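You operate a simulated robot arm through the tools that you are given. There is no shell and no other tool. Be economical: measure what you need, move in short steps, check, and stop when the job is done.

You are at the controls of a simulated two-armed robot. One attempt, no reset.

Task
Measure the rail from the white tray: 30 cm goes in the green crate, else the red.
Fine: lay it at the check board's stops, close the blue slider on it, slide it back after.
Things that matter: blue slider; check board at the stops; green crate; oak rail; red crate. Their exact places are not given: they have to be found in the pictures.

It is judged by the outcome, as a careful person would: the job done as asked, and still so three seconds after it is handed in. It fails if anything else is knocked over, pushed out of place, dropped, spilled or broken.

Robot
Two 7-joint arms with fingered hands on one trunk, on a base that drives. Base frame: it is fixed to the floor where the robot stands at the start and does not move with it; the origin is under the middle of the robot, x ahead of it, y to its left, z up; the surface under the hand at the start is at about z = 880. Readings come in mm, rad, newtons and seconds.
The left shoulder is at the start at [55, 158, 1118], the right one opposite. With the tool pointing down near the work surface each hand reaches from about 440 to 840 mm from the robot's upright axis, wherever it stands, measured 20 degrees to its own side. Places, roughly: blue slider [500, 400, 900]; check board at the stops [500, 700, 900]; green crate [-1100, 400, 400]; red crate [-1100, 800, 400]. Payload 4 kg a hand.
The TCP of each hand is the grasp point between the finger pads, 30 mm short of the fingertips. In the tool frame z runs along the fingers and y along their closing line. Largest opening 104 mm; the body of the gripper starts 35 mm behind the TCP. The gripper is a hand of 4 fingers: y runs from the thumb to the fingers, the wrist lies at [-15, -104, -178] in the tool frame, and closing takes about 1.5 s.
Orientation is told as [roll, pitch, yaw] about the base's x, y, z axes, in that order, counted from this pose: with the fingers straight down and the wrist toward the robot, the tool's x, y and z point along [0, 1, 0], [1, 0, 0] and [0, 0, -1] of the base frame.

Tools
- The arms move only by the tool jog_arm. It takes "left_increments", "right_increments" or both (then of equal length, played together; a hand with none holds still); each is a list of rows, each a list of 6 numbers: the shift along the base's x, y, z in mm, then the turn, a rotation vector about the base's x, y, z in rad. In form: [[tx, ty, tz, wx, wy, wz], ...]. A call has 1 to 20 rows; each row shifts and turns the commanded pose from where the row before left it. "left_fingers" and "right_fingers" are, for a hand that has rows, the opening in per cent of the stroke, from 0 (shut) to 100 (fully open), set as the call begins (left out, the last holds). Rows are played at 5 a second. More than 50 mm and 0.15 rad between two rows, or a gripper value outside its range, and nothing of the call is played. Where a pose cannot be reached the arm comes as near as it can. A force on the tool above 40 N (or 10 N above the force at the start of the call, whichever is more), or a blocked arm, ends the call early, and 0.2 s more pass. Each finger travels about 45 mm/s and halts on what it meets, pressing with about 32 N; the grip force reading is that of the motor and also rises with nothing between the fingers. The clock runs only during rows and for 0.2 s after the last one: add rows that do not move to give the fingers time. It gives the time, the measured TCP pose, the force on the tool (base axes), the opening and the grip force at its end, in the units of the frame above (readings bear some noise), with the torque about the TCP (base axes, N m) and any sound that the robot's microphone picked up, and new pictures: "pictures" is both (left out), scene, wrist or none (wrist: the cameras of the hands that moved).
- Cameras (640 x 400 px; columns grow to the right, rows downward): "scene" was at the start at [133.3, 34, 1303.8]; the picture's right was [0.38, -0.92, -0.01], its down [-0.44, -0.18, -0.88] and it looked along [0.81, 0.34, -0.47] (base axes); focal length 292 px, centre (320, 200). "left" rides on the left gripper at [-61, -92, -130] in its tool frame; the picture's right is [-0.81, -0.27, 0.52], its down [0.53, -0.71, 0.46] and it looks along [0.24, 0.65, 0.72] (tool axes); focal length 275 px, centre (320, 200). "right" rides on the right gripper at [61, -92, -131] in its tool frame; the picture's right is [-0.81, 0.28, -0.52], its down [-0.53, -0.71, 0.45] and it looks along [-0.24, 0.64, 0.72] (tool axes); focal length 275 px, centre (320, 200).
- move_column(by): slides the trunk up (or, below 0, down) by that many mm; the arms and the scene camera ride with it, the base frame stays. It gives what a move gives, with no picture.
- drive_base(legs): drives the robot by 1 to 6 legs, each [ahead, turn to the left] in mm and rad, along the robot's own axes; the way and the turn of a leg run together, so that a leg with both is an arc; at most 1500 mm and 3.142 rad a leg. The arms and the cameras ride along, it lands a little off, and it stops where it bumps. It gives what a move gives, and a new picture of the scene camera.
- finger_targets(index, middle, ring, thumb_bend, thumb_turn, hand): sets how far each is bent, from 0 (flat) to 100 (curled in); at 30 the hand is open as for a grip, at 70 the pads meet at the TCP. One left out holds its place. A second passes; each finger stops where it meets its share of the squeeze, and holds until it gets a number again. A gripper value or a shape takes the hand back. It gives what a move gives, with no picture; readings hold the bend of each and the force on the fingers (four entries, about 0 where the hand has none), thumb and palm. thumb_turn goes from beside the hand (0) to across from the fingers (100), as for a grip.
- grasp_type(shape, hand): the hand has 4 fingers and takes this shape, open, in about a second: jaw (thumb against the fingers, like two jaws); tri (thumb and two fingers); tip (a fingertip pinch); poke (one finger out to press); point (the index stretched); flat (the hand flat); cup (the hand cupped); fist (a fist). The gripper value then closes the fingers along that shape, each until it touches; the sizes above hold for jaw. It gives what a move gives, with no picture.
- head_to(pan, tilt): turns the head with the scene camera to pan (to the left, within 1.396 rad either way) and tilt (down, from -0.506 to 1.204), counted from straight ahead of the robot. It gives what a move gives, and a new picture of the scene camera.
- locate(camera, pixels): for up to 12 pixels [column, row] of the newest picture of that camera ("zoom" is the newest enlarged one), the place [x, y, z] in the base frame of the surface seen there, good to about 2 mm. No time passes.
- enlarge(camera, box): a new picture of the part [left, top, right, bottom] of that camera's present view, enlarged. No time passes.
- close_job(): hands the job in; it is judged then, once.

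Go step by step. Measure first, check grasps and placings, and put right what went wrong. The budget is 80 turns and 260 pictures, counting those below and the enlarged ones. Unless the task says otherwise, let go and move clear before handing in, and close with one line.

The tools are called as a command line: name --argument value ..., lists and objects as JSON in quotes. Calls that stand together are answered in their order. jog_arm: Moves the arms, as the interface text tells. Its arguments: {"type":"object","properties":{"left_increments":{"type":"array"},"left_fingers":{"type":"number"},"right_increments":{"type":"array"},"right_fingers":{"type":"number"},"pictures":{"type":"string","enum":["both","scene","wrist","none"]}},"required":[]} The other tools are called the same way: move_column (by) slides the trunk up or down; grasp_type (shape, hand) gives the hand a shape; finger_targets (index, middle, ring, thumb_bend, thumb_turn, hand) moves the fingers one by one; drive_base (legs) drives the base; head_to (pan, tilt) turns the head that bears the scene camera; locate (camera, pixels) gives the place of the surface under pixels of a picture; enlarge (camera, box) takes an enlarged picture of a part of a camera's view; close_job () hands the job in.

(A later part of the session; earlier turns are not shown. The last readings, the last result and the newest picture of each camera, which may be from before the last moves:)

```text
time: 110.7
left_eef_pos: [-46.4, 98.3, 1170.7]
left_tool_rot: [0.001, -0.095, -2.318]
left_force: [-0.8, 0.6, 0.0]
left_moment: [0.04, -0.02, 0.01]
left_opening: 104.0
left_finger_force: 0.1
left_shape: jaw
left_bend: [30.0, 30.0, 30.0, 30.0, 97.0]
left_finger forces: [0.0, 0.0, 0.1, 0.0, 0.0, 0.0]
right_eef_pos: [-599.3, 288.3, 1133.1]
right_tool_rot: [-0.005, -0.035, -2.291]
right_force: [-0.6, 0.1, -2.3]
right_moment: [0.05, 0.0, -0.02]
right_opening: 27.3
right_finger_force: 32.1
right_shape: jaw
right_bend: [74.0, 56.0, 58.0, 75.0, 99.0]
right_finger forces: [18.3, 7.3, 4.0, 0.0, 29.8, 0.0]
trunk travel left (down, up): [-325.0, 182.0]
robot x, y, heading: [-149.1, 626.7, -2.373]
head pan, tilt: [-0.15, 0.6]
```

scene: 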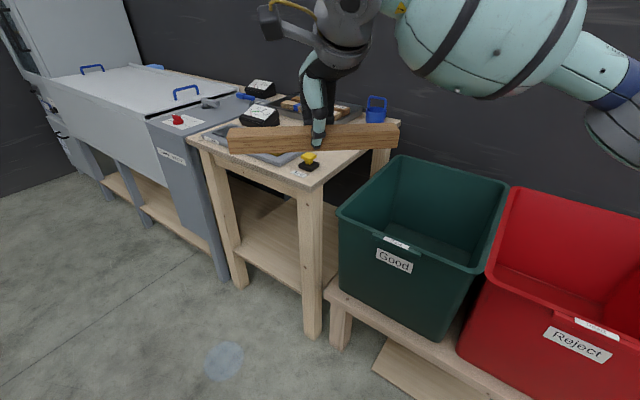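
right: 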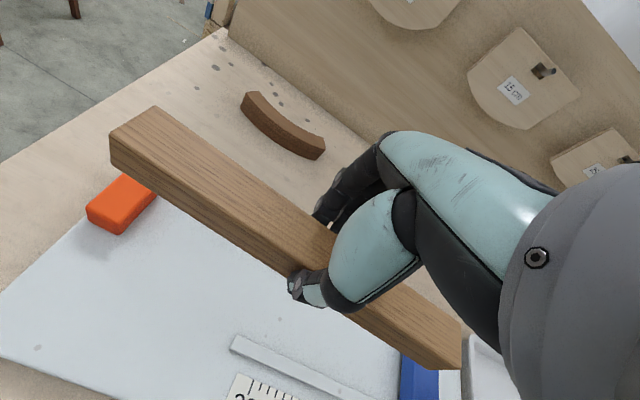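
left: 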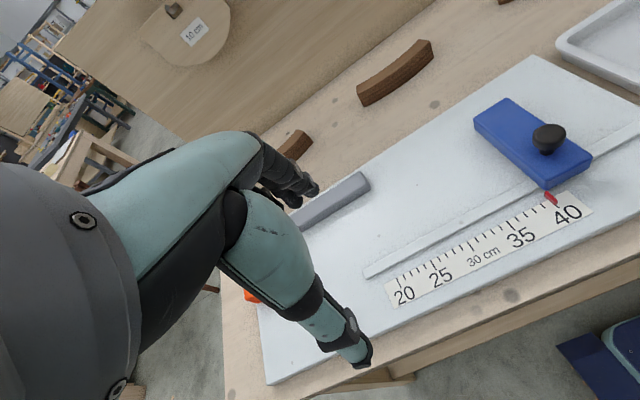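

Green is "Good" and red is "Reject". I'll finish turning to face the crates.

drive_base --legs '[[0, -0.768]]'

head_to --pan -0.2 --tilt 0.65

```text
time: 111.5
left_eef_pos: [-32.5, 128.1, 1187.4]
left_tool_rot: [-0.019, -0.188, -2.348]
left_force: [-0.3, 0.7, 0.4]
left_moment: [-0.04, 0.01, 0.01]
left_opening: 104.1
left_finger_force: 0.1
left_shape: jaw
left_bend: [30.0, 30.0, 30.0, 30.0, 98.0]
left_finger forces: [0.0, 0.0, 0.1, 0.0, 0.1, 0.0]
right_eef_pos: [-573.6, 325.1, 1152.8]
right_tool_rot: [-0.009, -0.077, -2.299]
right_force: [0.1, 0.3, -1.7]
right_moment: [-0.02, 0.02, 0.02]
right_opening: 27.6
right_finger_force: 32.4
right_shape: jaw
right_bend: [74.0, 56.0, 58.0, 75.0, 99.0]
right_finger forces: [18.6, 7.7, 4.3, 0.0, 30.8, 0.1]
trunk travel left (down, up): [-325.0, 182.0]
robot x, y, heading: [-149.0, 622.8, -2.38]
head pan, tilt: [-0.15, 0.6]
stopped in leg 1: the robot was blocked; the commanded pose is now the measured one
```

scene: 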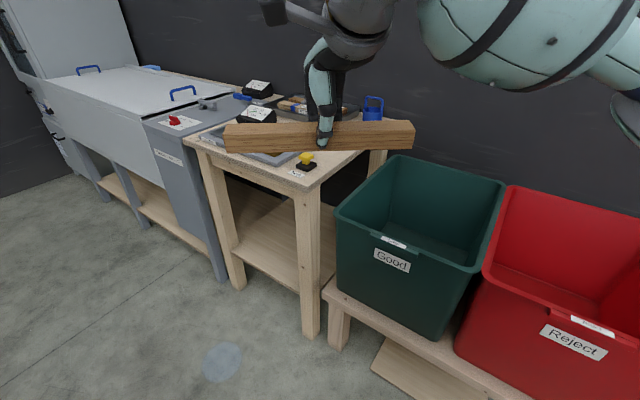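

```text
time: 112.1
left_eef_pos: [-32.9, 126.7, 1187.7]
left_tool_rot: [-0.02, -0.184, -2.35]
left_force: [0.5, -0.4, -0.5]
left_moment: [0.01, -0.01, 0.02]
left_opening: 104.2
left_finger_force: 0.0
left_shape: jaw
left_bend: [30.0, 30.0, 30.0, 30.0, 98.0]
left_finger forces: [0.1, 0.0, 0.1, 0.1, 0.0, 0.1]
right_eef_pos: [-574.4, 322.6, 1153.1]
right_tool_rot: [-0.011, -0.077, -2.299]
right_force: [-0.2, 0.6, -1.7]
right_moment: [0.0, 0.05, 0.0]
right_opening: 27.3
right_finger_force: 32.1
right_shape: jaw
right_bend: [74.0, 56.0, 58.0, 75.0, 99.0]
right_finger forces: [18.6, 7.7, 4.3, 0.1, 30.8, 0.1]
trunk travel left (down, up): [-325.0, 182.0]
robot x, y, heading: [-146.5, 620.9, -2.388]
head pan, tilt: [-0.201, 0.649]
```

scene: 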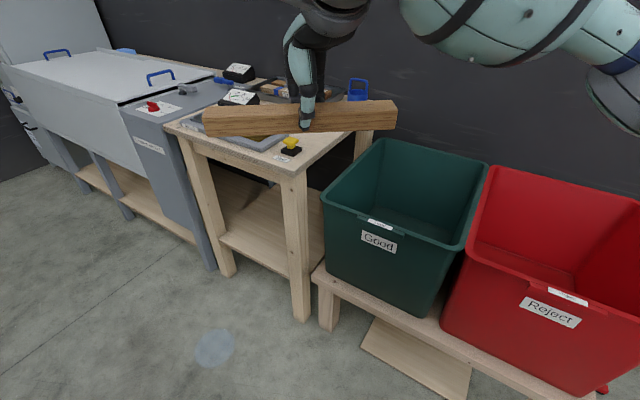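

There's no obstacle here, and the arms' poses lag whenever a leg is cut short. I'll level both hands (the rail stays held) and then retry the turn.

jog_arm --left_increments '[[0, 0, 0, 0.064, -0.064, 0], [0, 0, 0, 0.064, -0.064, 0], [0, 0, 0, 0, 0, 0], [0, 0, 0, 0, 0, 0]]' --right_increments '[[0, 0, 0, 0.057, -0.051, 0], [0, 0, 0, 0, 0, 0], [0, 0, 0, 0, 0, 0], [0, 0, 0, 0, 0, 0]]' --pictures "none"

drive_base --legs '[[0, -0.758]]'

```text
time: 113.1
left_eef_pos: [-28.1, 126.0, 1182.1]
left_tool_rot: [-0.004, 0.031, -2.339]
left_force: [-0.3, 0.3, 0.5]
left_moment: [-0.03, -0.01, 0.02]
left_opening: 103.8
left_finger_force: 0.0
left_shape: jaw
left_bend: [30.0, 30.0, 30.0, 30.0, 98.0]
left_finger forces: [0.1, 0.0, 0.0, 0.0, 0.0, 0.1]
right_eef_pos: [-573.2, 321.4, 1152.1]
right_tool_rot: [-0.01, 0.002, -2.297]
right_force: [1.0, 0.2, -2.5]
right_moment: [0.01, 0.02, -0.01]
right_opening: 27.8
right_finger_force: 32.5
right_shape: jaw
right_bend: [74.0, 56.0, 58.0, 75.0, 99.0]
right_finger forces: [18.7, 7.7, 4.3, 0.0, 30.8, 0.0]
trunk travel left (down, up): [-325.0, 182.0]
robot x, y, heading: [-147.9, 622.3, -2.382]
head pan, tilt: [-0.201, 0.649]
```

```text
time: 115.9
left_eef_pos: [-402.3, 179.2, 1181.5]
left_tool_rot: [-0.004, 0.027, -3.096]
left_force: [0.4, 0.3, 0.6]
left_moment: [0.01, -0.01, 0.01]
left_opening: 104.1
left_finger_force: 0.0
left_shape: jaw
left_bend: [30.0, 30.0, 30.0, 30.0, 98.0]
left_finger forces: [0.0, 0.1, 0.0, 0.0, 0.0, 0.0]
right_eef_pos: [-665.2, 697.4, 1151.9]
right_tool_rot: [-0.009, 0.002, -3.058]
right_force: [0.4, -0.5, -1.5]
right_moment: [-0.02, 0.04, 0.01]
right_opening: 27.6
right_finger_force: 32.0
right_shape: jaw
right_bend: [74.0, 56.0, 58.0, 75.0, 99.0]
right_finger forces: [18.4, 7.4, 4.1, 0.0, 30.2, 0.0]
trunk travel left (down, up): [-325.0, 182.0]
robot x, y, heading: [-150.1, 621.2, 3.138]
head pan, tilt: [-0.201, 0.649]
```

scene: 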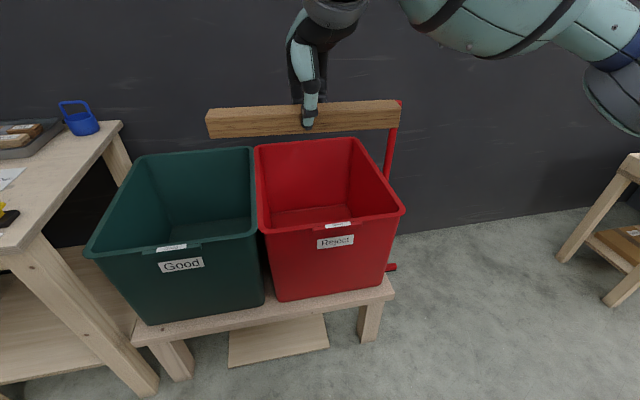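

The turn worked and I now face the crates squarely (heading 3.138). I'll measure the red crate's rim, inside floor and stand.

locate --camera "scene" --pixels '[[258, 150], [350, 142], [401, 210], [265, 228], [300, 215], [340, 200], [275, 270], [385, 280], [270, 300], [310, 205], [392, 110], [395, 165]]'

enlarge --camera "scene" --box '[200, 90, 440, 240]'

```text
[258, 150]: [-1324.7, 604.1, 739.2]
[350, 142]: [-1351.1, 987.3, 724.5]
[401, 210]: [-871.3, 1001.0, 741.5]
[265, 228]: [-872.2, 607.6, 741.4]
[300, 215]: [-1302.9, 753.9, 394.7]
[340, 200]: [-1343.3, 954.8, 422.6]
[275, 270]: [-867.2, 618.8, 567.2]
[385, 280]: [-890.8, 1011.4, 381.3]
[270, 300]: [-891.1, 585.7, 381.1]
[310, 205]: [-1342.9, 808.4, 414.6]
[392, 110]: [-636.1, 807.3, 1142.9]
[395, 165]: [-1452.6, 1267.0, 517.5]
```

```text
2.67 times, centred on (320, 165) of scene
```

zoom: 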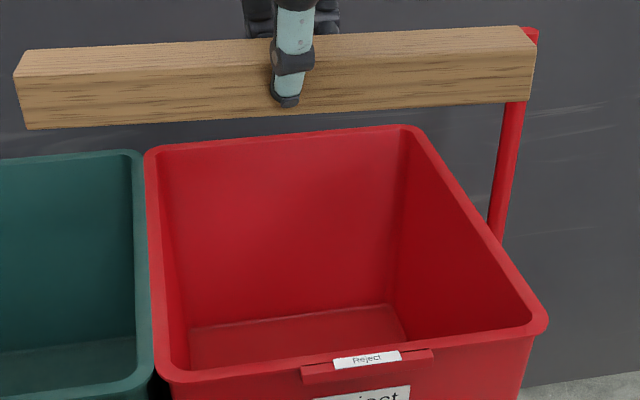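

The red crate spans x −1351…−868, y 604…1001, with its rim at 741 and its floor at 394. I'll drive 310 mm ahead in two short calls.

drive_base --legs '[[160, 0]]'

drive_base --legs '[[140, 0]]'

```text
time: 116.6
left_eef_pos: [-371.9, 184.2, 1194.4]
left_tool_rot: [-0.02, -0.045, -3.111]
left_force: [-0.4, -1.2, -0.4]
left_moment: [0.01, 0.05, 0.01]
left_opening: 104.1
left_finger_force: 0.1
left_shape: jaw
left_bend: [30.0, 30.0, 30.0, 30.0, 98.0]
left_finger forces: [0.0, 0.1, 0.0, 0.0, 0.1, 0.0]
right_eef_pos: [-627.8, 700.1, 1172.0]
right_tool_rot: [-0.018, -0.042, -3.055]
right_force: [0.9, 0.0, -2.1]
right_moment: [0.03, -0.02, -0.01]
right_opening: 27.4
right_finger_force: 31.9
right_shape: jaw
right_bend: [74.0, 57.0, 59.0, 75.0, 98.0]
right_finger forces: [18.8, 7.8, 4.4, 0.0, 31.0, 0.0]
trunk travel left (down, up): [-325.0, 182.0]
robot x, y, heading: [-158.1, 619.6, 3.14]
head pan, tilt: [-0.201, 0.649]
stopped in leg 1: the robot was blocked; the commanded pose is now the measured one
```

scene: 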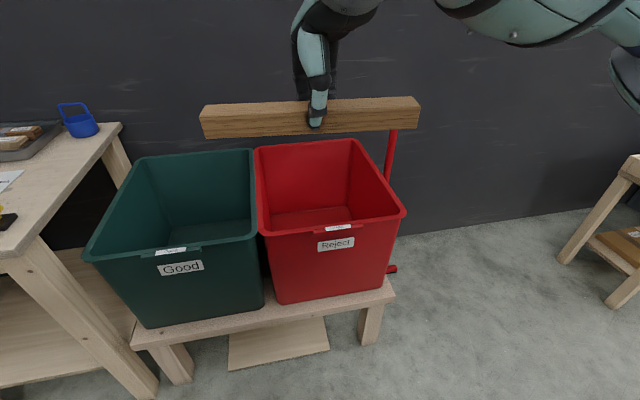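

```text
time: 118.0
left_eef_pos: [-497.3, 183.7, 1193.3]
left_tool_rot: [-0.012, -0.032, -3.104]
left_force: [-0.9, -0.3, 0.7]
left_moment: [0.02, -0.05, 0.02]
left_opening: 104.4
left_finger_force: 0.0
left_shape: jaw
left_bend: [30.0, 30.0, 30.0, 30.0, 98.0]
left_finger forces: [0.0, 0.1, 0.0, 0.1, 0.0, 0.0]
right_eef_pos: [-759.4, 700.9, 1176.7]
right_tool_rot: [-0.018, -0.048, -3.056]
right_force: [-1.4, 0.1, -2.8]
right_moment: [-0.02, -0.09, -0.05]
right_opening: 27.5
right_finger_force: 31.8
right_shape: jaw
right_bend: [74.0, 57.0, 59.0, 75.0, 98.0]
right_finger forces: [18.9, 7.9, 4.5, 0.1, 31.0, 0.0]
trunk travel left (down, up): [-325.0, 182.0]
robot x, y, heading: [-301.0, 617.5, 3.138]
head pan, tilt: [-0.201, 0.649]
```

scene: 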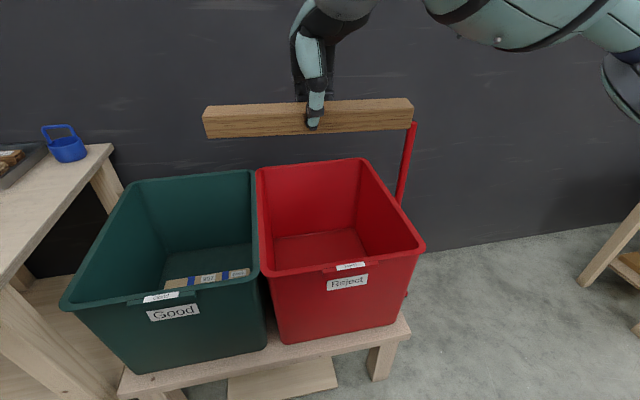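

Now at x≈−301. I need about 150 mm more, still leaving around 70 mm before the stand.

drive_base --legs '[[150, 0]]'

```text
time: 119.4
left_eef_pos: [-671.4, 185.0, 1192.3]
left_tool_rot: [-0.018, -0.036, -3.112]
left_force: [-0.3, 0.0, -0.2]
left_moment: [-0.03, -0.05, -0.02]
left_opening: 103.8
left_finger_force: 0.0
left_shape: jaw
left_bend: [30.0, 30.0, 30.0, 30.0, 98.0]
left_finger forces: [0.0, 0.0, 0.0, 0.0, 0.0, 0.2]
right_eef_pos: [-929.2, 701.9, 1167.6]
right_tool_rot: [-0.017, -0.033, -3.059]
right_force: [0.1, 0.9, -2.7]
right_moment: [-0.01, -0.02, 0.0]
right_opening: 27.5
right_finger_force: 32.3
right_shape: jaw
right_bend: [74.0, 57.0, 59.0, 75.0, 98.0]
right_finger forces: [18.8, 7.8, 4.4, 0.0, 30.9, 0.0]
trunk travel left (down, up): [-325.0, 182.0]
robot x, y, heading: [-450.2, 619.8, 3.139]
head pan, tilt: [-0.201, 0.649]
```

scene: 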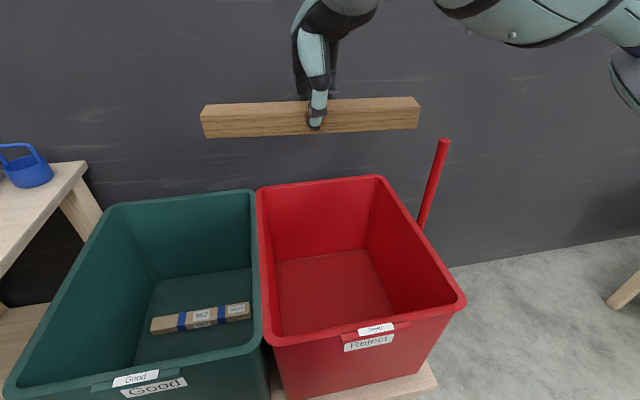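

The crate is directly ahead, and the rail clears it. I'll move the right hand over the crate centre (−1140, 803), level it, and check the side table's place for the left arm.

locate --camera "scene" --pixels '[[82, 168], [60, 190], [30, 170], [258, 200], [455, 300], [270, 335], [375, 182], [330, 290], [440, 145]]'

jog_arm --right_increments '[[0, 0, 0, -0.014, -0.034, 0], [-35, 20, 0, 0, 0, 0], [-35, 20, 0, 0, 0, 0], [-35, 20, 0, 0, 0, 0], [-35, 20, 0, 0, 0, 0], [-35, 20, 0, 0, 0, 0], [-35, 0, 0, 0, 0, 0], [0, 0, 0, 0, 0, 0], [0, 0, 0, 0, 0, 0]]'

```text
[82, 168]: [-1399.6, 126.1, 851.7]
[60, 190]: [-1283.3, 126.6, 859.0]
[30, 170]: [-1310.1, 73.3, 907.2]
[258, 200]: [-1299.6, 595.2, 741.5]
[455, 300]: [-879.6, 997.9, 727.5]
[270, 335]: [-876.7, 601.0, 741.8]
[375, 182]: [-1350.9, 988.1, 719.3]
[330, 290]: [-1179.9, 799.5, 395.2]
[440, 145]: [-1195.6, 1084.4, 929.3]
```

```text
time: 121.4
left_eef_pos: [-657.9, 188.0, 1198.6]
left_tool_rot: [-0.031, -0.08, -3.12]
left_force: [0.0, -0.3, 0.5]
left_moment: [0.0, 0.02, 0.02]
left_opening: 104.1
left_finger_force: 0.0
left_shape: jaw
left_bend: [30.0, 30.0, 30.0, 30.0, 98.0]
left_finger forces: [0.0, 0.1, 0.0, 0.1, 0.0, 0.0]
right_eef_pos: [-1122.1, 801.2, 1175.8]
right_tool_rot: [-0.002, -0.018, -3.058]
right_force: [0.1, 0.0, -2.2]
right_moment: [0.03, -0.01, 0.02]
right_opening: 27.3
right_finger_force: 32.6
right_shape: jaw
right_bend: [74.0, 57.0, 59.0, 75.0, 98.0]
right_finger forces: [18.8, 7.8, 4.4, 0.1, 31.0, 0.1]
trunk travel left (down, up): [-325.0, 182.0]
robot x, y, heading: [-451.8, 622.6, 3.136]
head pan, tilt: [-0.201, 0.649]
```

scene: 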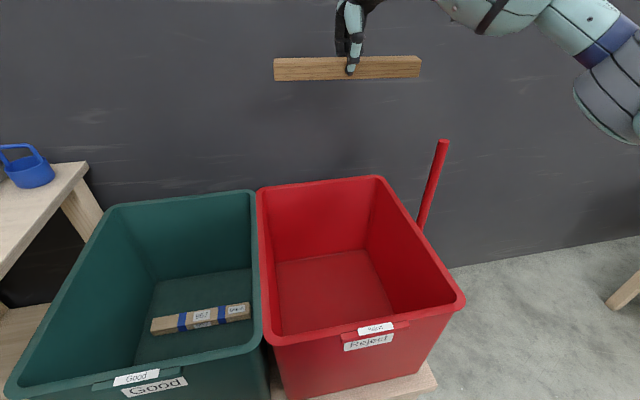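
right: 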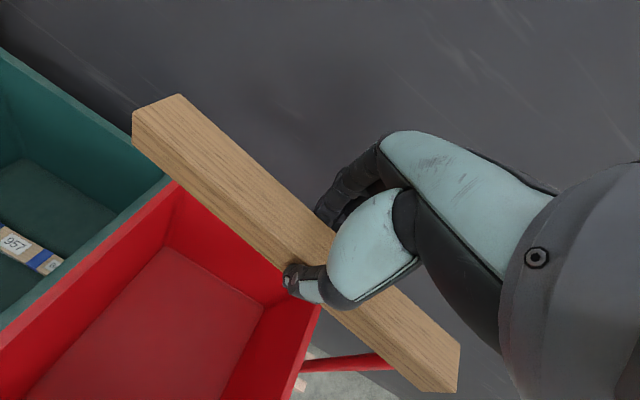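

The rail hangs over the red crate. I'll lower the trunk by 325 mm, which brings the rail to about z 815, still above the rim.

move_column --by -320

jog_arm --right_increments '[[0, 0, 0, 0, 0, 0]]'

```text
time: 124.6
left_eef_pos: [-654.8, 186.7, 877.7]
left_tool_rot: [-0.029, -0.071, -3.119]
left_force: [-0.2, 0.1, 0.8]
left_moment: [-0.03, 0.01, 0.03]
left_opening: 104.1
left_finger_force: 0.1
left_shape: jaw
left_bend: [30.0, 30.0, 30.0, 30.0, 98.0]
left_finger forces: [0.1, 0.0, 0.0, 0.1, 0.1, 0.0]
right_eef_pos: [-1120.6, 801.2, 857.5]
right_tool_rot: [-0.002, -0.017, -3.061]
right_force: [-0.5, 0.1, -1.8]
right_moment: [0.02, 0.01, -0.01]
right_opening: 27.5
right_finger_force: 32.3
right_shape: jaw
right_bend: [74.0, 57.0, 59.0, 75.0, 98.0]
right_finger forces: [18.9, 7.7, 4.3, 0.0, 31.0, 0.1]
trunk travel left (down, up): [-5.0, 502.0]
robot x, y, heading: [-454.4, 618.7, 3.134]
head pan, tilt: [-0.201, 0.649]
```

```text
time: 125.0
left_eef_pos: [-656.0, 188.7, 879.6]
left_tool_rot: [-0.03, -0.071, -3.118]
left_force: [-0.4, 0.7, -0.3]
left_moment: [-0.02, 0.0, -0.02]
left_opening: 104.1
left_finger_force: 0.0
left_shape: jaw
left_bend: [30.0, 30.0, 30.0, 30.0, 98.0]
left_finger forces: [0.0, 0.1, 0.0, 0.1, 0.1, 0.1]
right_eef_pos: [-1121.3, 799.9, 858.4]
right_tool_rot: [-0.001, -0.014, -3.059]
right_force: [0.4, 0.3, -1.9]
right_moment: [0.01, 0.0, -0.01]
right_opening: 27.4
right_finger_force: 32.0
right_shape: jaw
right_bend: [74.0, 57.0, 59.0, 75.0, 98.0]
right_finger forces: [18.9, 7.7, 4.2, 0.0, 31.0, 0.1]
trunk travel left (down, up): [-5.0, 502.0]
robot x, y, heading: [-451.7, 615.9, 3.14]
head pan, tilt: [-0.201, 0.649]
```

scene: 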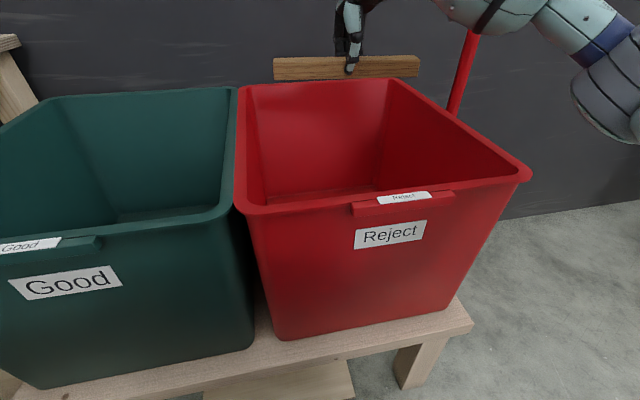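
right: 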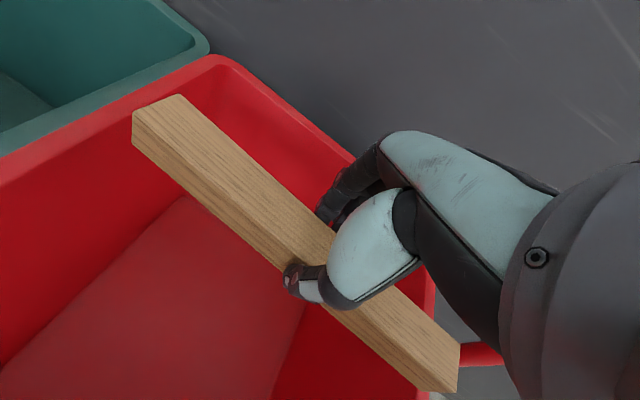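

I'll check the rail's ends against the rim before lowering it in.

locate --camera "right" --pixels '[[135, 125], [180, 98], [457, 350], [450, 388], [330, 310], [215, 70], [100, 130], [480, 355]]'

locate --camera "scene" --pixels '[[275, 70], [419, 67], [240, 100], [500, 165], [580, 100], [600, 60], [550, 20]]'

```text
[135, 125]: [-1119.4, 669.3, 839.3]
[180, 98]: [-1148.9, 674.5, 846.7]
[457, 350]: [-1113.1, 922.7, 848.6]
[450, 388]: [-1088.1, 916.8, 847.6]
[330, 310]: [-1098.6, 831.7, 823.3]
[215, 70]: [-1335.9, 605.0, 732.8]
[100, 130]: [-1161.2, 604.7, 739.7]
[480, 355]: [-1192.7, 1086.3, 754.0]
```

```text
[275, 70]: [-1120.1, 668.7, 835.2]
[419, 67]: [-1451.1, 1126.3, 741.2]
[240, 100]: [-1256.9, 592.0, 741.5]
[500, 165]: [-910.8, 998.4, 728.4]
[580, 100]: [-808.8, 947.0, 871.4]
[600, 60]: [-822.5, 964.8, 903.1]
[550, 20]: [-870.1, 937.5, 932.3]
```

The rail is inside the rim outline (y 669–923). The forearm has to clear the front rim at (−868, z 741), so I'll tilt the hand to bring the wrist up and forward over the crate, then lower partway and inspect.

jog_arm --right_increments '[[0, 0, 0, 0, -0.12, 0], [0, 0, 0, 0, -0.12, 0], [0, 0, 0, 0, -0.12, 0], [0, 0, 0, 0, -0.12, 0], [0, 0, -30, 0, 0, 0], [0, 0, -40, 0, 0, 0], [0, 0, -40, 0, 0, 0], [0, 0, 0, 0, 0, 0]]'

head_to --pan -0.5 --tilt 0.3

```text
time: 126.8
left_eef_pos: [-656.0, 186.5, 879.1]
left_tool_rot: [-0.032, -0.072, -3.118]
left_force: [-0.3, -0.3, 0.6]
left_moment: [0.01, 0.0, 0.02]
left_opening: 104.0
left_finger_force: 0.0
left_shape: jaw
left_bend: [30.0, 30.0, 30.0, 30.0, 98.0]
left_finger forces: [0.0, 0.0, 0.0, 0.1, 0.0, 0.0]
right_eef_pos: [-1120.3, 801.1, 747.2]
right_tool_rot: [0.035, 0.401, -3.053]
right_force: [0.3, 0.5, -1.6]
right_moment: [0.02, 0.03, 0.02]
right_opening: 27.3
right_finger_force: 32.7
right_shape: jaw
right_bend: [74.0, 57.0, 59.0, 75.0, 98.0]
right_finger forces: [18.8, 7.5, 4.2, 0.0, 29.7, 0.0]
right hand out of reach, approached as far as the arm can: row 4
trunk travel left (down, up): [-5.0, 502.0]
robot x, y, heading: [-449.7, 620.7, 3.14]
head pan, tilt: [-0.201, 0.649]
```

scene: 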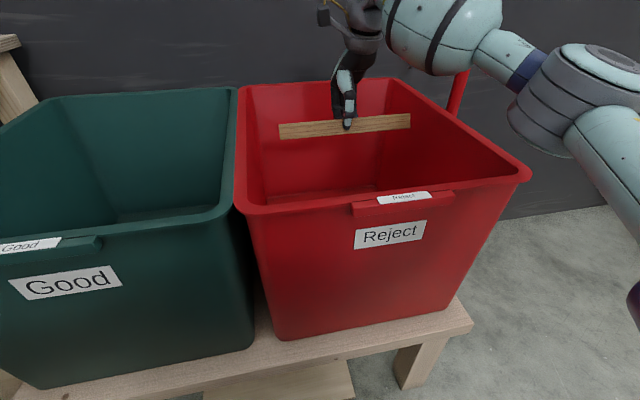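
right: 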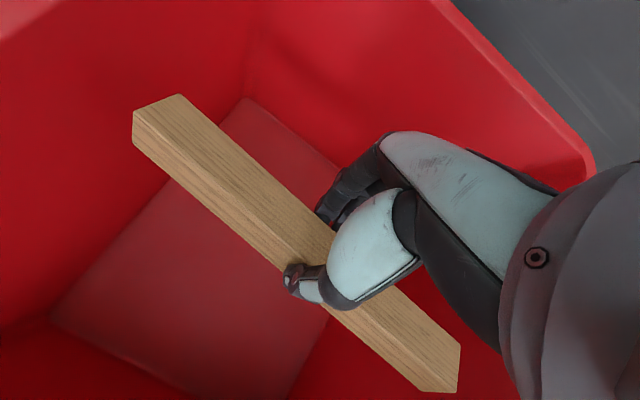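

```text
time: 127.6
left_eef_pos: [-655.5, 187.4, 879.0]
left_tool_rot: [-0.031, -0.072, -3.118]
left_force: [-0.4, 0.0, -0.5]
left_moment: [-0.02, 0.01, 0.01]
left_opening: 104.2
left_finger_force: 0.1
left_shape: jaw
left_bend: [30.0, 30.0, 30.0, 30.0, 98.0]
left_finger forces: [0.0, 0.1, 0.1, 0.0, 0.1, 0.0]
right_eef_pos: [-1121.5, 801.4, 747.0]
right_tool_rot: [0.034, 0.401, -3.052]
right_force: [-0.3, -0.3, -1.5]
right_moment: [-0.01, 0.02, -0.01]
right_opening: 27.2
right_finger_force: 32.3
right_shape: jaw
right_bend: [74.0, 57.0, 59.0, 75.0, 98.0]
right_finger forces: [18.6, 7.5, 4.2, 0.0, 29.7, 0.0]
trunk travel left (down, up): [-5.0, 502.0]
robot x, y, heading: [-451.3, 621.4, 3.143]
head pan, tilt: [-0.499, 0.3]
```

scene: 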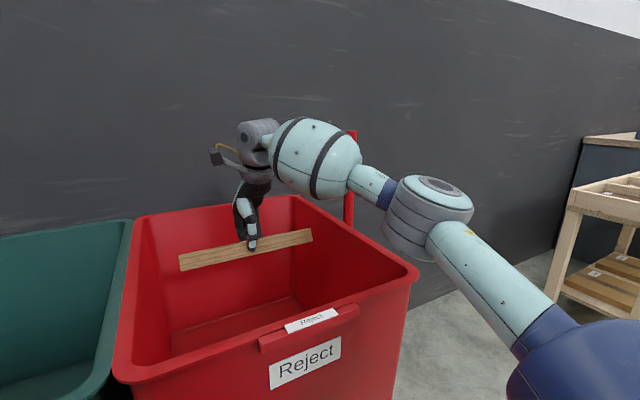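

Now the forearm crosses over the right front corner. I'll measure its clearance to the rim.

locate --camera "scene" --pixels '[[300, 185], [330, 195], [365, 190], [385, 205], [390, 235], [410, 258], [430, 230], [500, 310], [415, 270], [320, 215], [350, 230], [265, 160]]'

```text
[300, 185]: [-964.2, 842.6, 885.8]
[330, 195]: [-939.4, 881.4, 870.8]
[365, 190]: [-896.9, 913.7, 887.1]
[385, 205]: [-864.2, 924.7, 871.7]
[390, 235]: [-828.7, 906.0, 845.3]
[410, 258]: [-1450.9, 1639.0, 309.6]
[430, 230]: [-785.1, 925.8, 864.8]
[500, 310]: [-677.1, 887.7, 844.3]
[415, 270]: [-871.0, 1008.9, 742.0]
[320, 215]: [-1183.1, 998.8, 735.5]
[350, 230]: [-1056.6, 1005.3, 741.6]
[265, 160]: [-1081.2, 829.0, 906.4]
```

Elbow and forearm clear the rim by about 100 mm now. Raising the trunk 240 mm while lowering the hand will give a steeper forearm over the rim. I'll do that in stages.

move_column --by 240

jog_arm --right_increments '[[0, 0, -45, 0, 0, 0], [0, 0, -45, 0, 0, 0], [0, 0, -45, 0, 0, 0], [0, 0, -45, 0, 0, 0], [0, 0, -45, 0, 0, 0], [0, 0, -45, 0, 0, 0], [0, 0, -45, 0, 0, 0], [0, 0, 0, 0, 0, 0]]'

```text
time: 130.1
left_eef_pos: [-657.9, 188.0, 1118.3]
left_tool_rot: [-0.031, -0.077, -3.122]
left_force: [-0.8, -0.1, 0.3]
left_moment: [-0.04, 0.03, -0.01]
left_opening: 104.0
left_finger_force: 0.1
left_shape: jaw
left_bend: [30.0, 30.0, 30.0, 30.0, 98.0]
left_finger forces: [0.0, 0.0, 0.0, 0.0, 0.0, 0.0]
right_eef_pos: [-1121.7, 801.5, 985.8]
right_tool_rot: [0.034, 0.404, -3.053]
right_force: [-0.4, -1.0, -1.5]
right_moment: [0.04, 0.0, -0.01]
right_opening: 27.3
right_finger_force: 31.8
right_shape: jaw
right_bend: [74.0, 57.0, 59.0, 75.0, 98.0]
right_finger forces: [18.7, 7.5, 4.2, 0.0, 29.7, 0.0]
trunk travel left (down, up): [-245.0, 262.0]
robot x, y, heading: [-450.3, 619.7, 3.138]
head pan, tilt: [-0.499, 0.3]
```

```text
time: 131.9
left_eef_pos: [-657.1, 188.1, 1119.0]
left_tool_rot: [-0.032, -0.077, -3.119]
left_force: [0.2, -0.4, 0.7]
left_moment: [-0.01, -0.01, -0.01]
left_opening: 103.7
left_finger_force: 0.1
left_shape: jaw
left_bend: [30.0, 30.0, 30.0, 30.0, 98.0]
left_finger forces: [0.0, 0.0, 0.1, 0.0, 0.1, 0.0]
right_eef_pos: [-1120.3, 801.8, 671.1]
right_tool_rot: [0.035, 0.4, -3.052]
right_force: [-0.2, -0.7, -1.4]
right_moment: [0.05, 0.0, 0.01]
right_opening: 27.3
right_finger_force: 31.5
right_shape: jaw
right_bend: [74.0, 57.0, 59.0, 75.0, 98.0]
right_finger forces: [18.5, 7.5, 4.0, 0.2, 29.3, 0.0]
trunk travel left (down, up): [-245.0, 262.0]
robot x, y, heading: [-452.9, 618.9, 3.137]
head pan, tilt: [-0.499, 0.3]
```

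scene: 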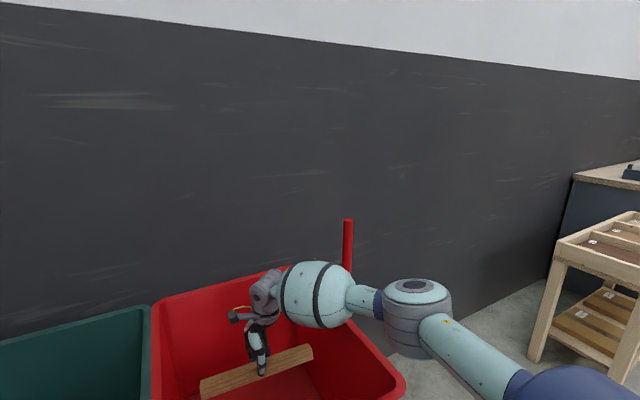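
right: 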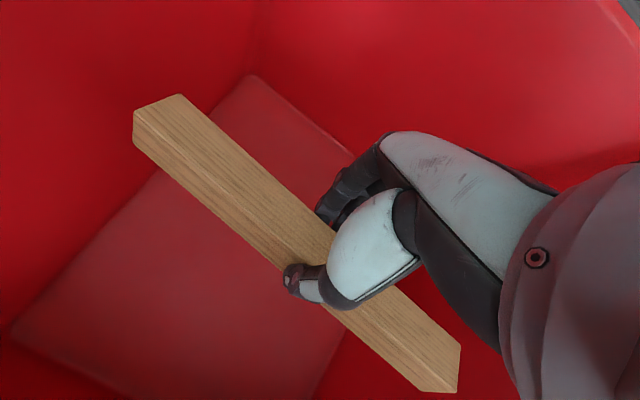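

head_to --pan -0.5 --tilt 0.7

locate --camera "scene" --pixels '[[330, 195], [345, 190], [365, 190], [385, 205], [395, 230], [420, 250], [340, 170], [375, 175], [270, 280], [320, 170]]'

```text
time: 132.8
left_eef_pos: [-657.1, 188.1, 1118.5]
left_tool_rot: [-0.03, -0.077, -3.121]
left_force: [0.5, 0.4, 0.3]
left_moment: [0.01, 0.03, 0.0]
left_opening: 104.1
left_finger_force: 0.0
left_shape: jaw
left_bend: [30.0, 30.0, 30.0, 30.0, 98.0]
left_finger forces: [0.0, 0.1, 0.0, 0.0, 0.1, 0.0]
right_eef_pos: [-1121.1, 802.2, 670.8]
right_tool_rot: [0.035, 0.403, -3.051]
right_force: [-0.6, 0.2, -2.2]
right_moment: [0.02, 0.03, 0.0]
right_opening: 27.1
right_finger_force: 32.8
right_shape: jaw
right_bend: [74.0, 57.0, 59.0, 75.0, 98.0]
right_finger forces: [18.5, 7.6, 4.0, 0.0, 29.3, 0.0]
trunk travel left (down, up): [-245.0, 262.0]
robot x, y, heading: [-448.2, 615.9, 3.136]
head pan, tilt: [-0.499, 0.7]
```

scene: 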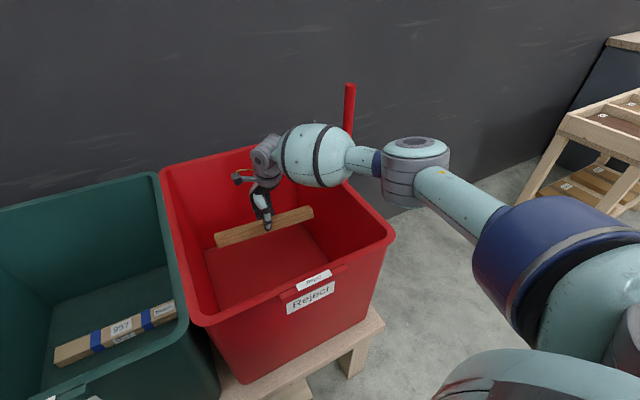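

```text
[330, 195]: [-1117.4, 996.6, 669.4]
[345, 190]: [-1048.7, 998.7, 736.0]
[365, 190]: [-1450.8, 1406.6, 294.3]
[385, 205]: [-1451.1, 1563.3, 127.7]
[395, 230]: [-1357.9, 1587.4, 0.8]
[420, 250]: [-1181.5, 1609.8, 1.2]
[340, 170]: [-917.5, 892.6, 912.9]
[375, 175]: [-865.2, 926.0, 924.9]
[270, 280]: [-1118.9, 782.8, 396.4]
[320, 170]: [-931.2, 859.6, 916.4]
```

Clearance over the rim is still about 160 mm. I'll lower another 130 mm.

jog_arm --right_increments '[[0, 0, -45, 0, 0, 0], [0, 0, -45, 0, 0, 0], [0, 0, -40, 0, 0, 0], [0, 0, 0, 0, 0, 0]]'

locate --camera "scene" --pixels '[[330, 190], [340, 175], [365, 180], [380, 190], [390, 200], [350, 170], [375, 175]]'

```text
time: 133.8
left_eef_pos: [-657.4, 188.7, 1119.4]
left_tool_rot: [-0.032, -0.076, -3.119]
left_force: [0.1, 0.5, -0.5]
left_moment: [0.02, -0.01, 0.01]
left_opening: 104.2
left_finger_force: 0.1
left_shape: jaw
left_bend: [30.0, 30.0, 30.0, 30.0, 98.0]
left_finger forces: [0.1, 0.0, 0.1, 0.1, 0.0, 0.0]
right_eef_pos: [-1122.8, 802.4, 546.8]
right_tool_rot: [0.037, 0.402, -3.052]
right_force: [-1.1, -0.8, -2.2]
right_moment: [-0.03, 0.01, 0.01]
right_opening: 27.4
right_finger_force: 32.1
right_shape: jaw
right_bend: [74.0, 57.0, 59.0, 75.0, 98.0]
right_finger forces: [18.5, 7.4, 4.0, 0.1, 29.1, 0.0]
right hand out of reach, approached as far as the arm can: row 3
trunk travel left (down, up): [-245.0, 262.0]
robot x, y, heading: [-453.3, 621.8, 3.137]
head pan, tilt: [-0.499, 0.7]
```

scene: 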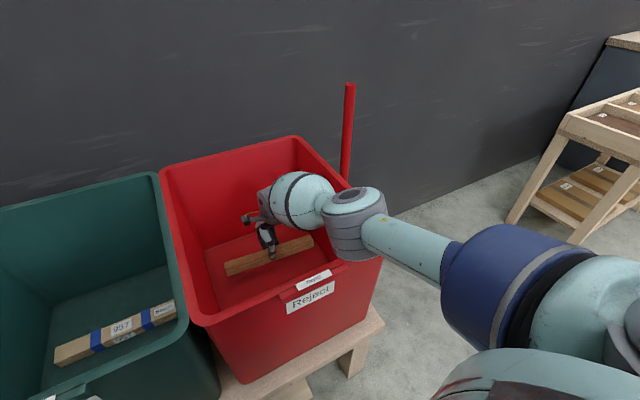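
right: 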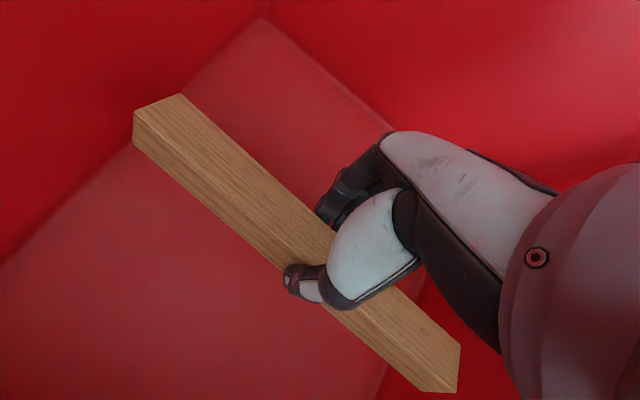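

```text
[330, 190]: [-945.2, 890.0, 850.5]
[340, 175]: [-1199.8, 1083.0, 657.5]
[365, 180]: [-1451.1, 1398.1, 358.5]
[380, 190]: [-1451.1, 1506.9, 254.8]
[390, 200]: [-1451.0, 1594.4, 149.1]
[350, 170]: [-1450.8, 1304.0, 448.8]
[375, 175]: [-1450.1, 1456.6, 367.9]
```

The arm is at full stretch at z≈547. From here I can use the trunk to descend, after checking the elbow's clearance.

locate --camera "scene" --pixels '[[350, 256], [335, 240], [328, 225], [318, 215], [360, 240], [375, 258], [345, 262], [300, 228], [310, 205], [400, 265], [335, 272]]'

enlarge --camera "scene" --box '[200, 150, 440, 300]'

```text
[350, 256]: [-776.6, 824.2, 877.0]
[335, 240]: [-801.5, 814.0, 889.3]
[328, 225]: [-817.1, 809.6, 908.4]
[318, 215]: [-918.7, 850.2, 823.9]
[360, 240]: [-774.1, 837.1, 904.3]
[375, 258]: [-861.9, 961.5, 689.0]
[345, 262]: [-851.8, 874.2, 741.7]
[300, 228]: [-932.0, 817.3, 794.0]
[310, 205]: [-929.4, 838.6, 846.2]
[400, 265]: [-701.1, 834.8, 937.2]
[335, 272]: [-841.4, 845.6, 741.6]
```

```text
2.67 times, centred on (320, 225) of scene
```

zoom: 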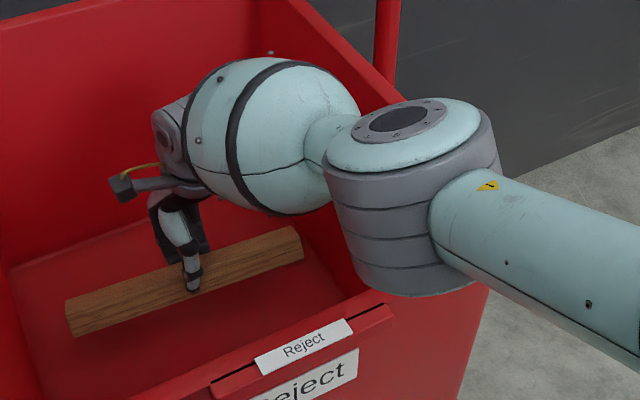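

The elbow clears the rim by about 130 mm and the forearm by about 100 mm. I'll lower the trunk 60 mm and re-check.

move_column --by -60

enlarge --camera "scene" --box '[200, 130, 440, 280]'

locate --camera "zoom" --pixels '[[250, 260], [300, 262], [340, 260], [370, 330], [440, 345], [320, 280], [300, 290], [150, 320], [380, 290], [75, 360], [340, 300]]'

```text
time: 134.8
left_eef_pos: [-656.6, 188.2, 1058.9]
left_tool_rot: [-0.03, -0.074, -3.118]
left_force: [-1.1, -0.4, 0.1]
left_moment: [-0.01, 0.0, 0.02]
left_opening: 104.1
left_finger_force: 0.0
left_shape: jaw
left_bend: [30.0, 30.0, 30.0, 30.0, 98.0]
left_finger forces: [0.0, 0.1, 0.1, 0.0, 0.0, 0.0]
right_eef_pos: [-1121.9, 800.3, 488.7]
right_tool_rot: [0.038, 0.404, -3.053]
right_force: [-0.2, -1.0, -2.6]
right_moment: [0.02, 0.03, 0.03]
right_opening: 27.4
right_finger_force: 32.0
right_shape: jaw
right_bend: [74.0, 57.0, 59.0, 75.0, 98.0]
right_finger forces: [18.5, 7.4, 4.0, 0.0, 29.2, 0.0]
trunk travel left (down, up): [-185.0, 322.0]
robot x, y, heading: [-450.4, 617.9, 3.138]
head pan, tilt: [-0.499, 0.7]
```

```text
2.67 times, centred on (320, 205) of scene
```

zoom: 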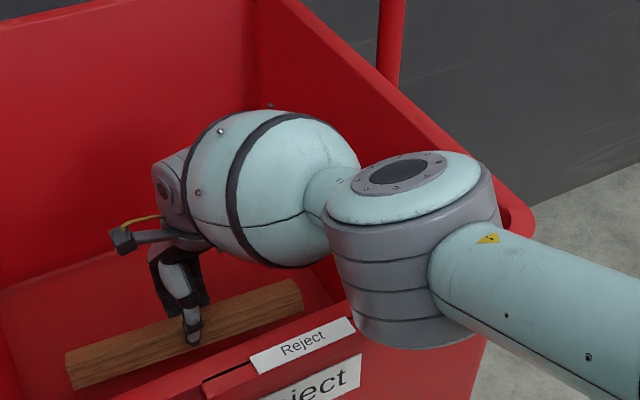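

```text
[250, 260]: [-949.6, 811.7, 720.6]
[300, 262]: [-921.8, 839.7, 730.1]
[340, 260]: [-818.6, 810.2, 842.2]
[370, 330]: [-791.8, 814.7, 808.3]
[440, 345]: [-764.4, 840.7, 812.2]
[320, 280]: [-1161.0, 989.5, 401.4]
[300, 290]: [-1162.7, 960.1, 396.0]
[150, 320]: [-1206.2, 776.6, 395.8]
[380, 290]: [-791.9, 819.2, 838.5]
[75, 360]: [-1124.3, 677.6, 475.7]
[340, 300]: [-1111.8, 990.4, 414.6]
```

The forearm is now partly inside the crate. I'll check the neck of the forearm, where it crosses the rim, before going further.

locate --camera "zoom" --pixels '[[330, 172], [320, 190], [315, 210], [322, 222], [310, 235], [325, 245], [290, 240], [330, 235], [320, 262], [310, 262]]'

enlarge --camera "left" --box '[0, 0, 639, 399]'

```text
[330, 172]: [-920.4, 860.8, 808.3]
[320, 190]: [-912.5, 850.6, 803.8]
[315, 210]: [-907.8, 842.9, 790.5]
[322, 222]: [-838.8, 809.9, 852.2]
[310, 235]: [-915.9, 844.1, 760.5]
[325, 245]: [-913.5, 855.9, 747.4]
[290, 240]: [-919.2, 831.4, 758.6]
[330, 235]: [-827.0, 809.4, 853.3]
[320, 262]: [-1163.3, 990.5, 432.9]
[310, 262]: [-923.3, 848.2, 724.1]
```

```text
1.00 times, centred on (320, 200) of left (not enlarged: the box is as wide or as high as the picture)
```

zoom: 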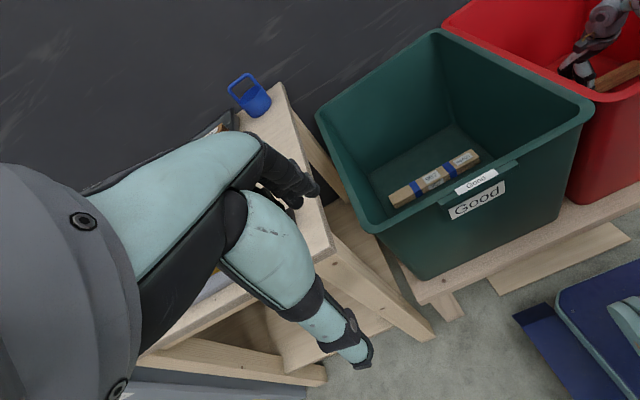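

The forearm is about 30 mm inside the rim horizontally and the neck is roughly 60 mm above it. One more 32 mm descent is safe and leaves the rail only ~20 mm above the crate floor.

move_column --by -32

enlarge --camera "scene" --box '[200, 120, 440, 270]'

locate --camera "zoom" --pixels '[[75, 375], [80, 395], [290, 320], [300, 300], [370, 340], [320, 230], [290, 275], [120, 385]]'

```text
time: 135.5
left_eef_pos: [-655.1, 187.7, 1026.1]
left_tool_rot: [-0.028, -0.075, -3.118]
left_force: [-0.5, -0.7, 0.1]
left_moment: [0.04, 0.01, 0.03]
left_opening: 104.0
left_finger_force: 0.0
left_shape: jaw
left_bend: [30.0, 30.0, 30.0, 30.0, 98.0]
left_finger forces: [0.1, 0.0, 0.0, 0.1, 0.0, 0.0]
right_eef_pos: [-1120.8, 800.8, 455.7]
right_tool_rot: [0.036, 0.404, -3.052]
right_force: [0.0, 0.3, -1.1]
right_moment: [-0.01, 0.02, 0.02]
right_opening: 27.5
right_finger_force: 32.2
right_shape: jaw
right_bend: [74.0, 57.0, 59.0, 75.0, 98.0]
right_finger forces: [18.4, 7.3, 4.0, 0.0, 29.2, 0.1]
trunk travel left (down, up): [-153.0, 354.0]
robot x, y, heading: [-448.8, 618.7, 3.137]
head pan, tilt: [-0.499, 0.7]
```

```text
2.67 times, centred on (320, 195) of scene
```

zoom: 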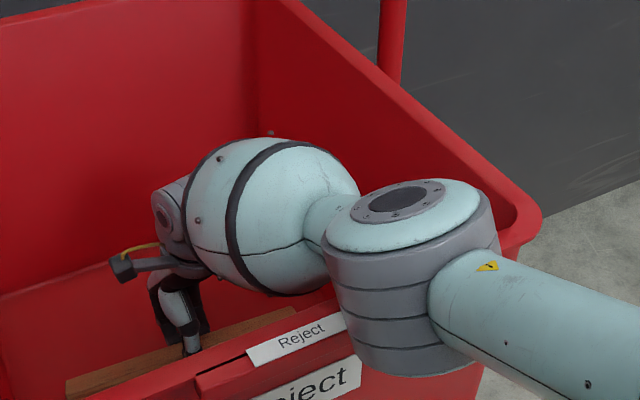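

```text
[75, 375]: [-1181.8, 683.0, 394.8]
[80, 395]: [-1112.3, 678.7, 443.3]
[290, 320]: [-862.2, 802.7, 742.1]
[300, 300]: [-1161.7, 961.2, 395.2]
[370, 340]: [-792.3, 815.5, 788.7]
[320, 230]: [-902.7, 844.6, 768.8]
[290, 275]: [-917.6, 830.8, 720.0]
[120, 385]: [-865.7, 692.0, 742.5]
```

Clearances remain fine. I'll go 12 mm lower and then open the hand to let the rail settle on the crate floor.

move_column --by -12

jog_arm --right_increments '[[0, 0, 0, 0, 0, 0], [0, 0, 0, 0, 0, 0], [0, 0, 0, 0, 0, 0], [0, 0, 0, 0, 0, 0], [0, 0, 0, 0, 0, 0], [0, 0, 0, 0, 0, 0], [0, 0, 0, 0, 0, 0]]' --right_fingers 80

```text
time: 136.1
left_eef_pos: [-651.5, 187.3, 1015.8]
left_tool_rot: [-0.031, -0.075, -3.119]
left_force: [-0.2, -0.1, 0.8]
left_moment: [0.0, 0.04, -0.01]
left_opening: 104.3
left_finger_force: 0.1
left_shape: jaw
left_bend: [30.0, 30.0, 30.0, 30.0, 98.0]
left_finger forces: [0.1, 0.0, 0.1, 0.1, 0.0, 0.0]
right_eef_pos: [-1124.6, 802.9, 455.4]
right_tool_rot: [0.031, 0.386, -3.057]
right_force: [1.1, 0.4, -2.3]
right_moment: [0.03, 0.02, -0.06]
right_opening: 27.3
right_finger_force: 32.2
right_shape: jaw
right_bend: [74.0, 57.0, 59.0, 75.0, 98.0]
right_finger forces: [18.5, 7.4, 4.0, 0.1, 29.2, 0.0]
trunk travel left (down, up): [-141.0, 366.0]
robot x, y, heading: [-454.0, 618.2, 3.14]
head pan, tilt: [-0.499, 0.7]
```

```text
time: 137.7
left_eef_pos: [-650.3, 188.4, 1016.0]
left_tool_rot: [-0.031, -0.078, -3.117]
left_force: [-0.4, -0.1, 0.0]
left_moment: [0.01, -0.04, -0.04]
left_opening: 104.1
left_finger_force: 0.1
left_shape: jaw
left_bend: [30.0, 30.0, 30.0, 30.0, 98.0]
left_finger forces: [0.1, 0.0, 0.0, 0.1, 0.0, 0.0]
right_eef_pos: [-1124.7, 802.4, 456.6]
right_tool_rot: [0.034, 0.384, -3.054]
right_force: [-1.1, 1.1, -0.4]
right_moment: [-0.03, -0.03, 0.03]
right_opening: 83.1
right_finger_force: 0.1
right_shape: jaw
right_bend: [27.0, 34.0, 32.0, 50.0, 99.0]
right_finger forces: [0.0, 0.0, 0.0, 0.0, 0.1, 0.1]
trunk travel left (down, up): [-141.0, 366.0]
robot x, y, heading: [-451.6, 619.7, 3.139]
head pan, tilt: [-0.499, 0.7]
```

scene: 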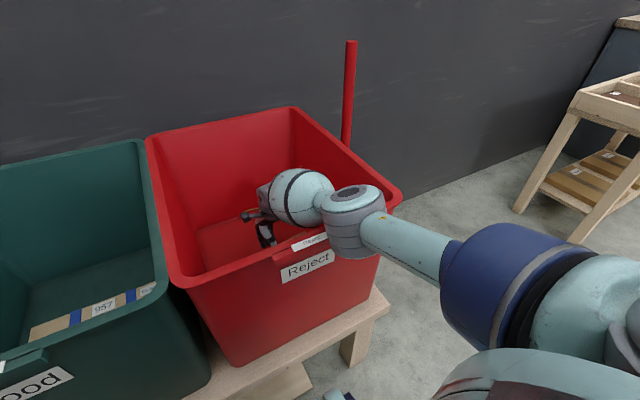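
right: 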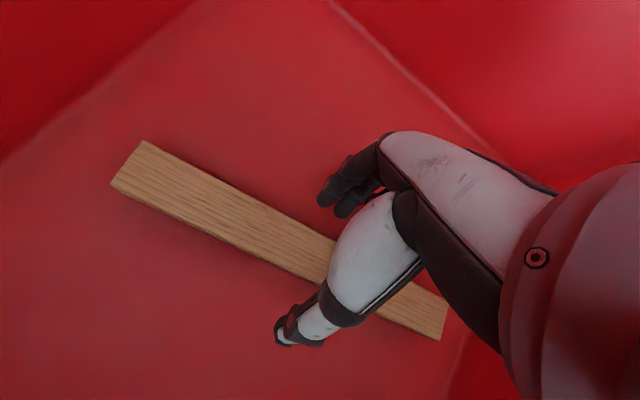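

The rail is lying on the crate floor. The last trunk step seems to have met slight resistance, so I'll raise the trunk straight up at once and check the crate.

move_column --by 150

move_column --by 200

jog_arm --right_increments '[[0, 0, 45, 0, 0, 0], [0, 0, 45, 0, 0, 0], [0, 0, 45, 0, 0, 0], [0, 0, 45, 0, 0, 0], [0, 0, 45, 0, 0, 0], [0, 0, 0, 0, 0, 0]]'

```text
time: 139.5
left_eef_pos: [-656.4, 188.1, 1164.1]
left_tool_rot: [-0.03, -0.075, -3.121]
left_force: [-0.2, 0.5, 0.1]
left_moment: [0.0, 0.01, -0.01]
left_opening: 104.3
left_finger_force: 0.1
left_shape: jaw
left_bend: [30.0, 30.0, 30.0, 30.0, 98.0]
left_finger forces: [0.0, 0.0, 0.0, 0.1, 0.1, 0.0]
right_eef_pos: [-1124.6, 800.7, 591.9]
right_tool_rot: [0.037, 0.402, -3.053]
right_force: [0.0, 0.1, -0.1]
right_moment: [0.01, 0.0, 0.0]
right_opening: 83.0
right_finger_force: 0.0
right_shape: jaw
right_bend: [27.0, 34.0, 32.0, 50.0, 99.0]
right_finger forces: [0.1, 0.0, 0.0, 0.0, 0.0, 0.1]
trunk travel left (down, up): [-291.0, 216.0]
robot x, y, heading: [-453.2, 618.0, 3.144]
head pan, tilt: [-0.499, 0.7]
```

```text
time: 141.7
left_eef_pos: [-659.0, 188.7, 1364.5]
left_tool_rot: [-0.034, -0.081, -3.123]
left_force: [0.4, -0.4, -0.2]
left_moment: [0.02, 0.01, 0.0]
left_opening: 103.9
left_finger_force: 0.0
left_shape: jaw
left_bend: [30.0, 30.0, 30.0, 30.0, 98.0]
left_finger forces: [0.0, 0.1, 0.0, 0.0, 0.0, 0.1]
right_eef_pos: [-1124.0, 800.8, 792.2]
right_tool_rot: [0.036, 0.404, -3.051]
right_force: [-0.3, -0.1, 0.2]
right_moment: [0.01, 0.04, 0.0]
right_opening: 82.9
right_finger_force: 0.1
right_shape: jaw
right_bend: [27.0, 34.0, 32.0, 50.0, 99.0]
right_finger forces: [0.0, 0.1, 0.0, 0.0, 0.1, 0.1]
trunk travel left (down, up): [-491.0, 16.0]
robot x, y, heading: [-445.9, 620.4, 3.14]
head pan, tilt: [-0.499, 0.7]
```

```text
time: 143.1
left_eef_pos: [-657.8, 189.4, 1364.9]
left_tool_rot: [-0.033, -0.079, -3.12]
left_force: [0.7, -0.2, 0.4]
left_moment: [-0.03, -0.02, -0.03]
left_opening: 104.0
left_finger_force: 0.1
left_shape: jaw
left_bend: [30.0, 30.0, 30.0, 30.0, 98.0]
left_finger forces: [0.0, 0.0, 0.0, 0.1, 0.1, 0.0]
right_eef_pos: [-1116.1, 802.2, 1023.5]
right_tool_rot: [0.036, 0.4, -3.051]
right_force: [-0.9, 0.5, -0.5]
right_moment: [0.01, 0.05, 0.01]
right_opening: 83.1
right_finger_force: 0.0
right_shape: jaw
right_bend: [27.0, 34.0, 32.0, 50.0, 99.0]
right_finger forces: [0.0, 0.0, 0.0, 0.1, 0.0, 0.0]
trunk travel left (down, up): [-491.0, 16.0]
robot x, y, heading: [-450.4, 617.2, 3.142]
head pan, tilt: [-0.499, 0.7]
```

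scene: 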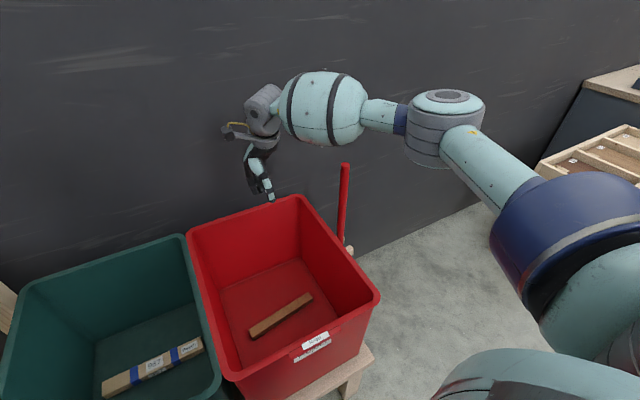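
right: 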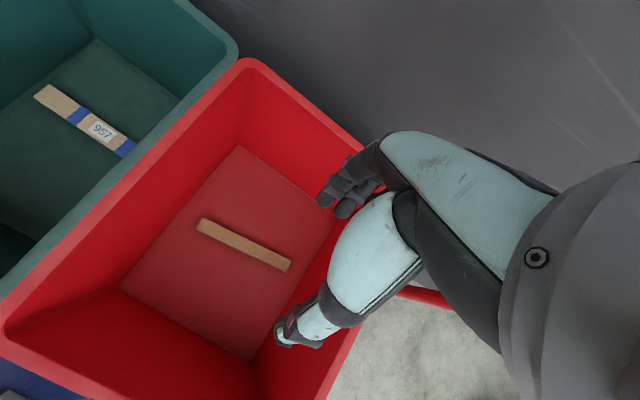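

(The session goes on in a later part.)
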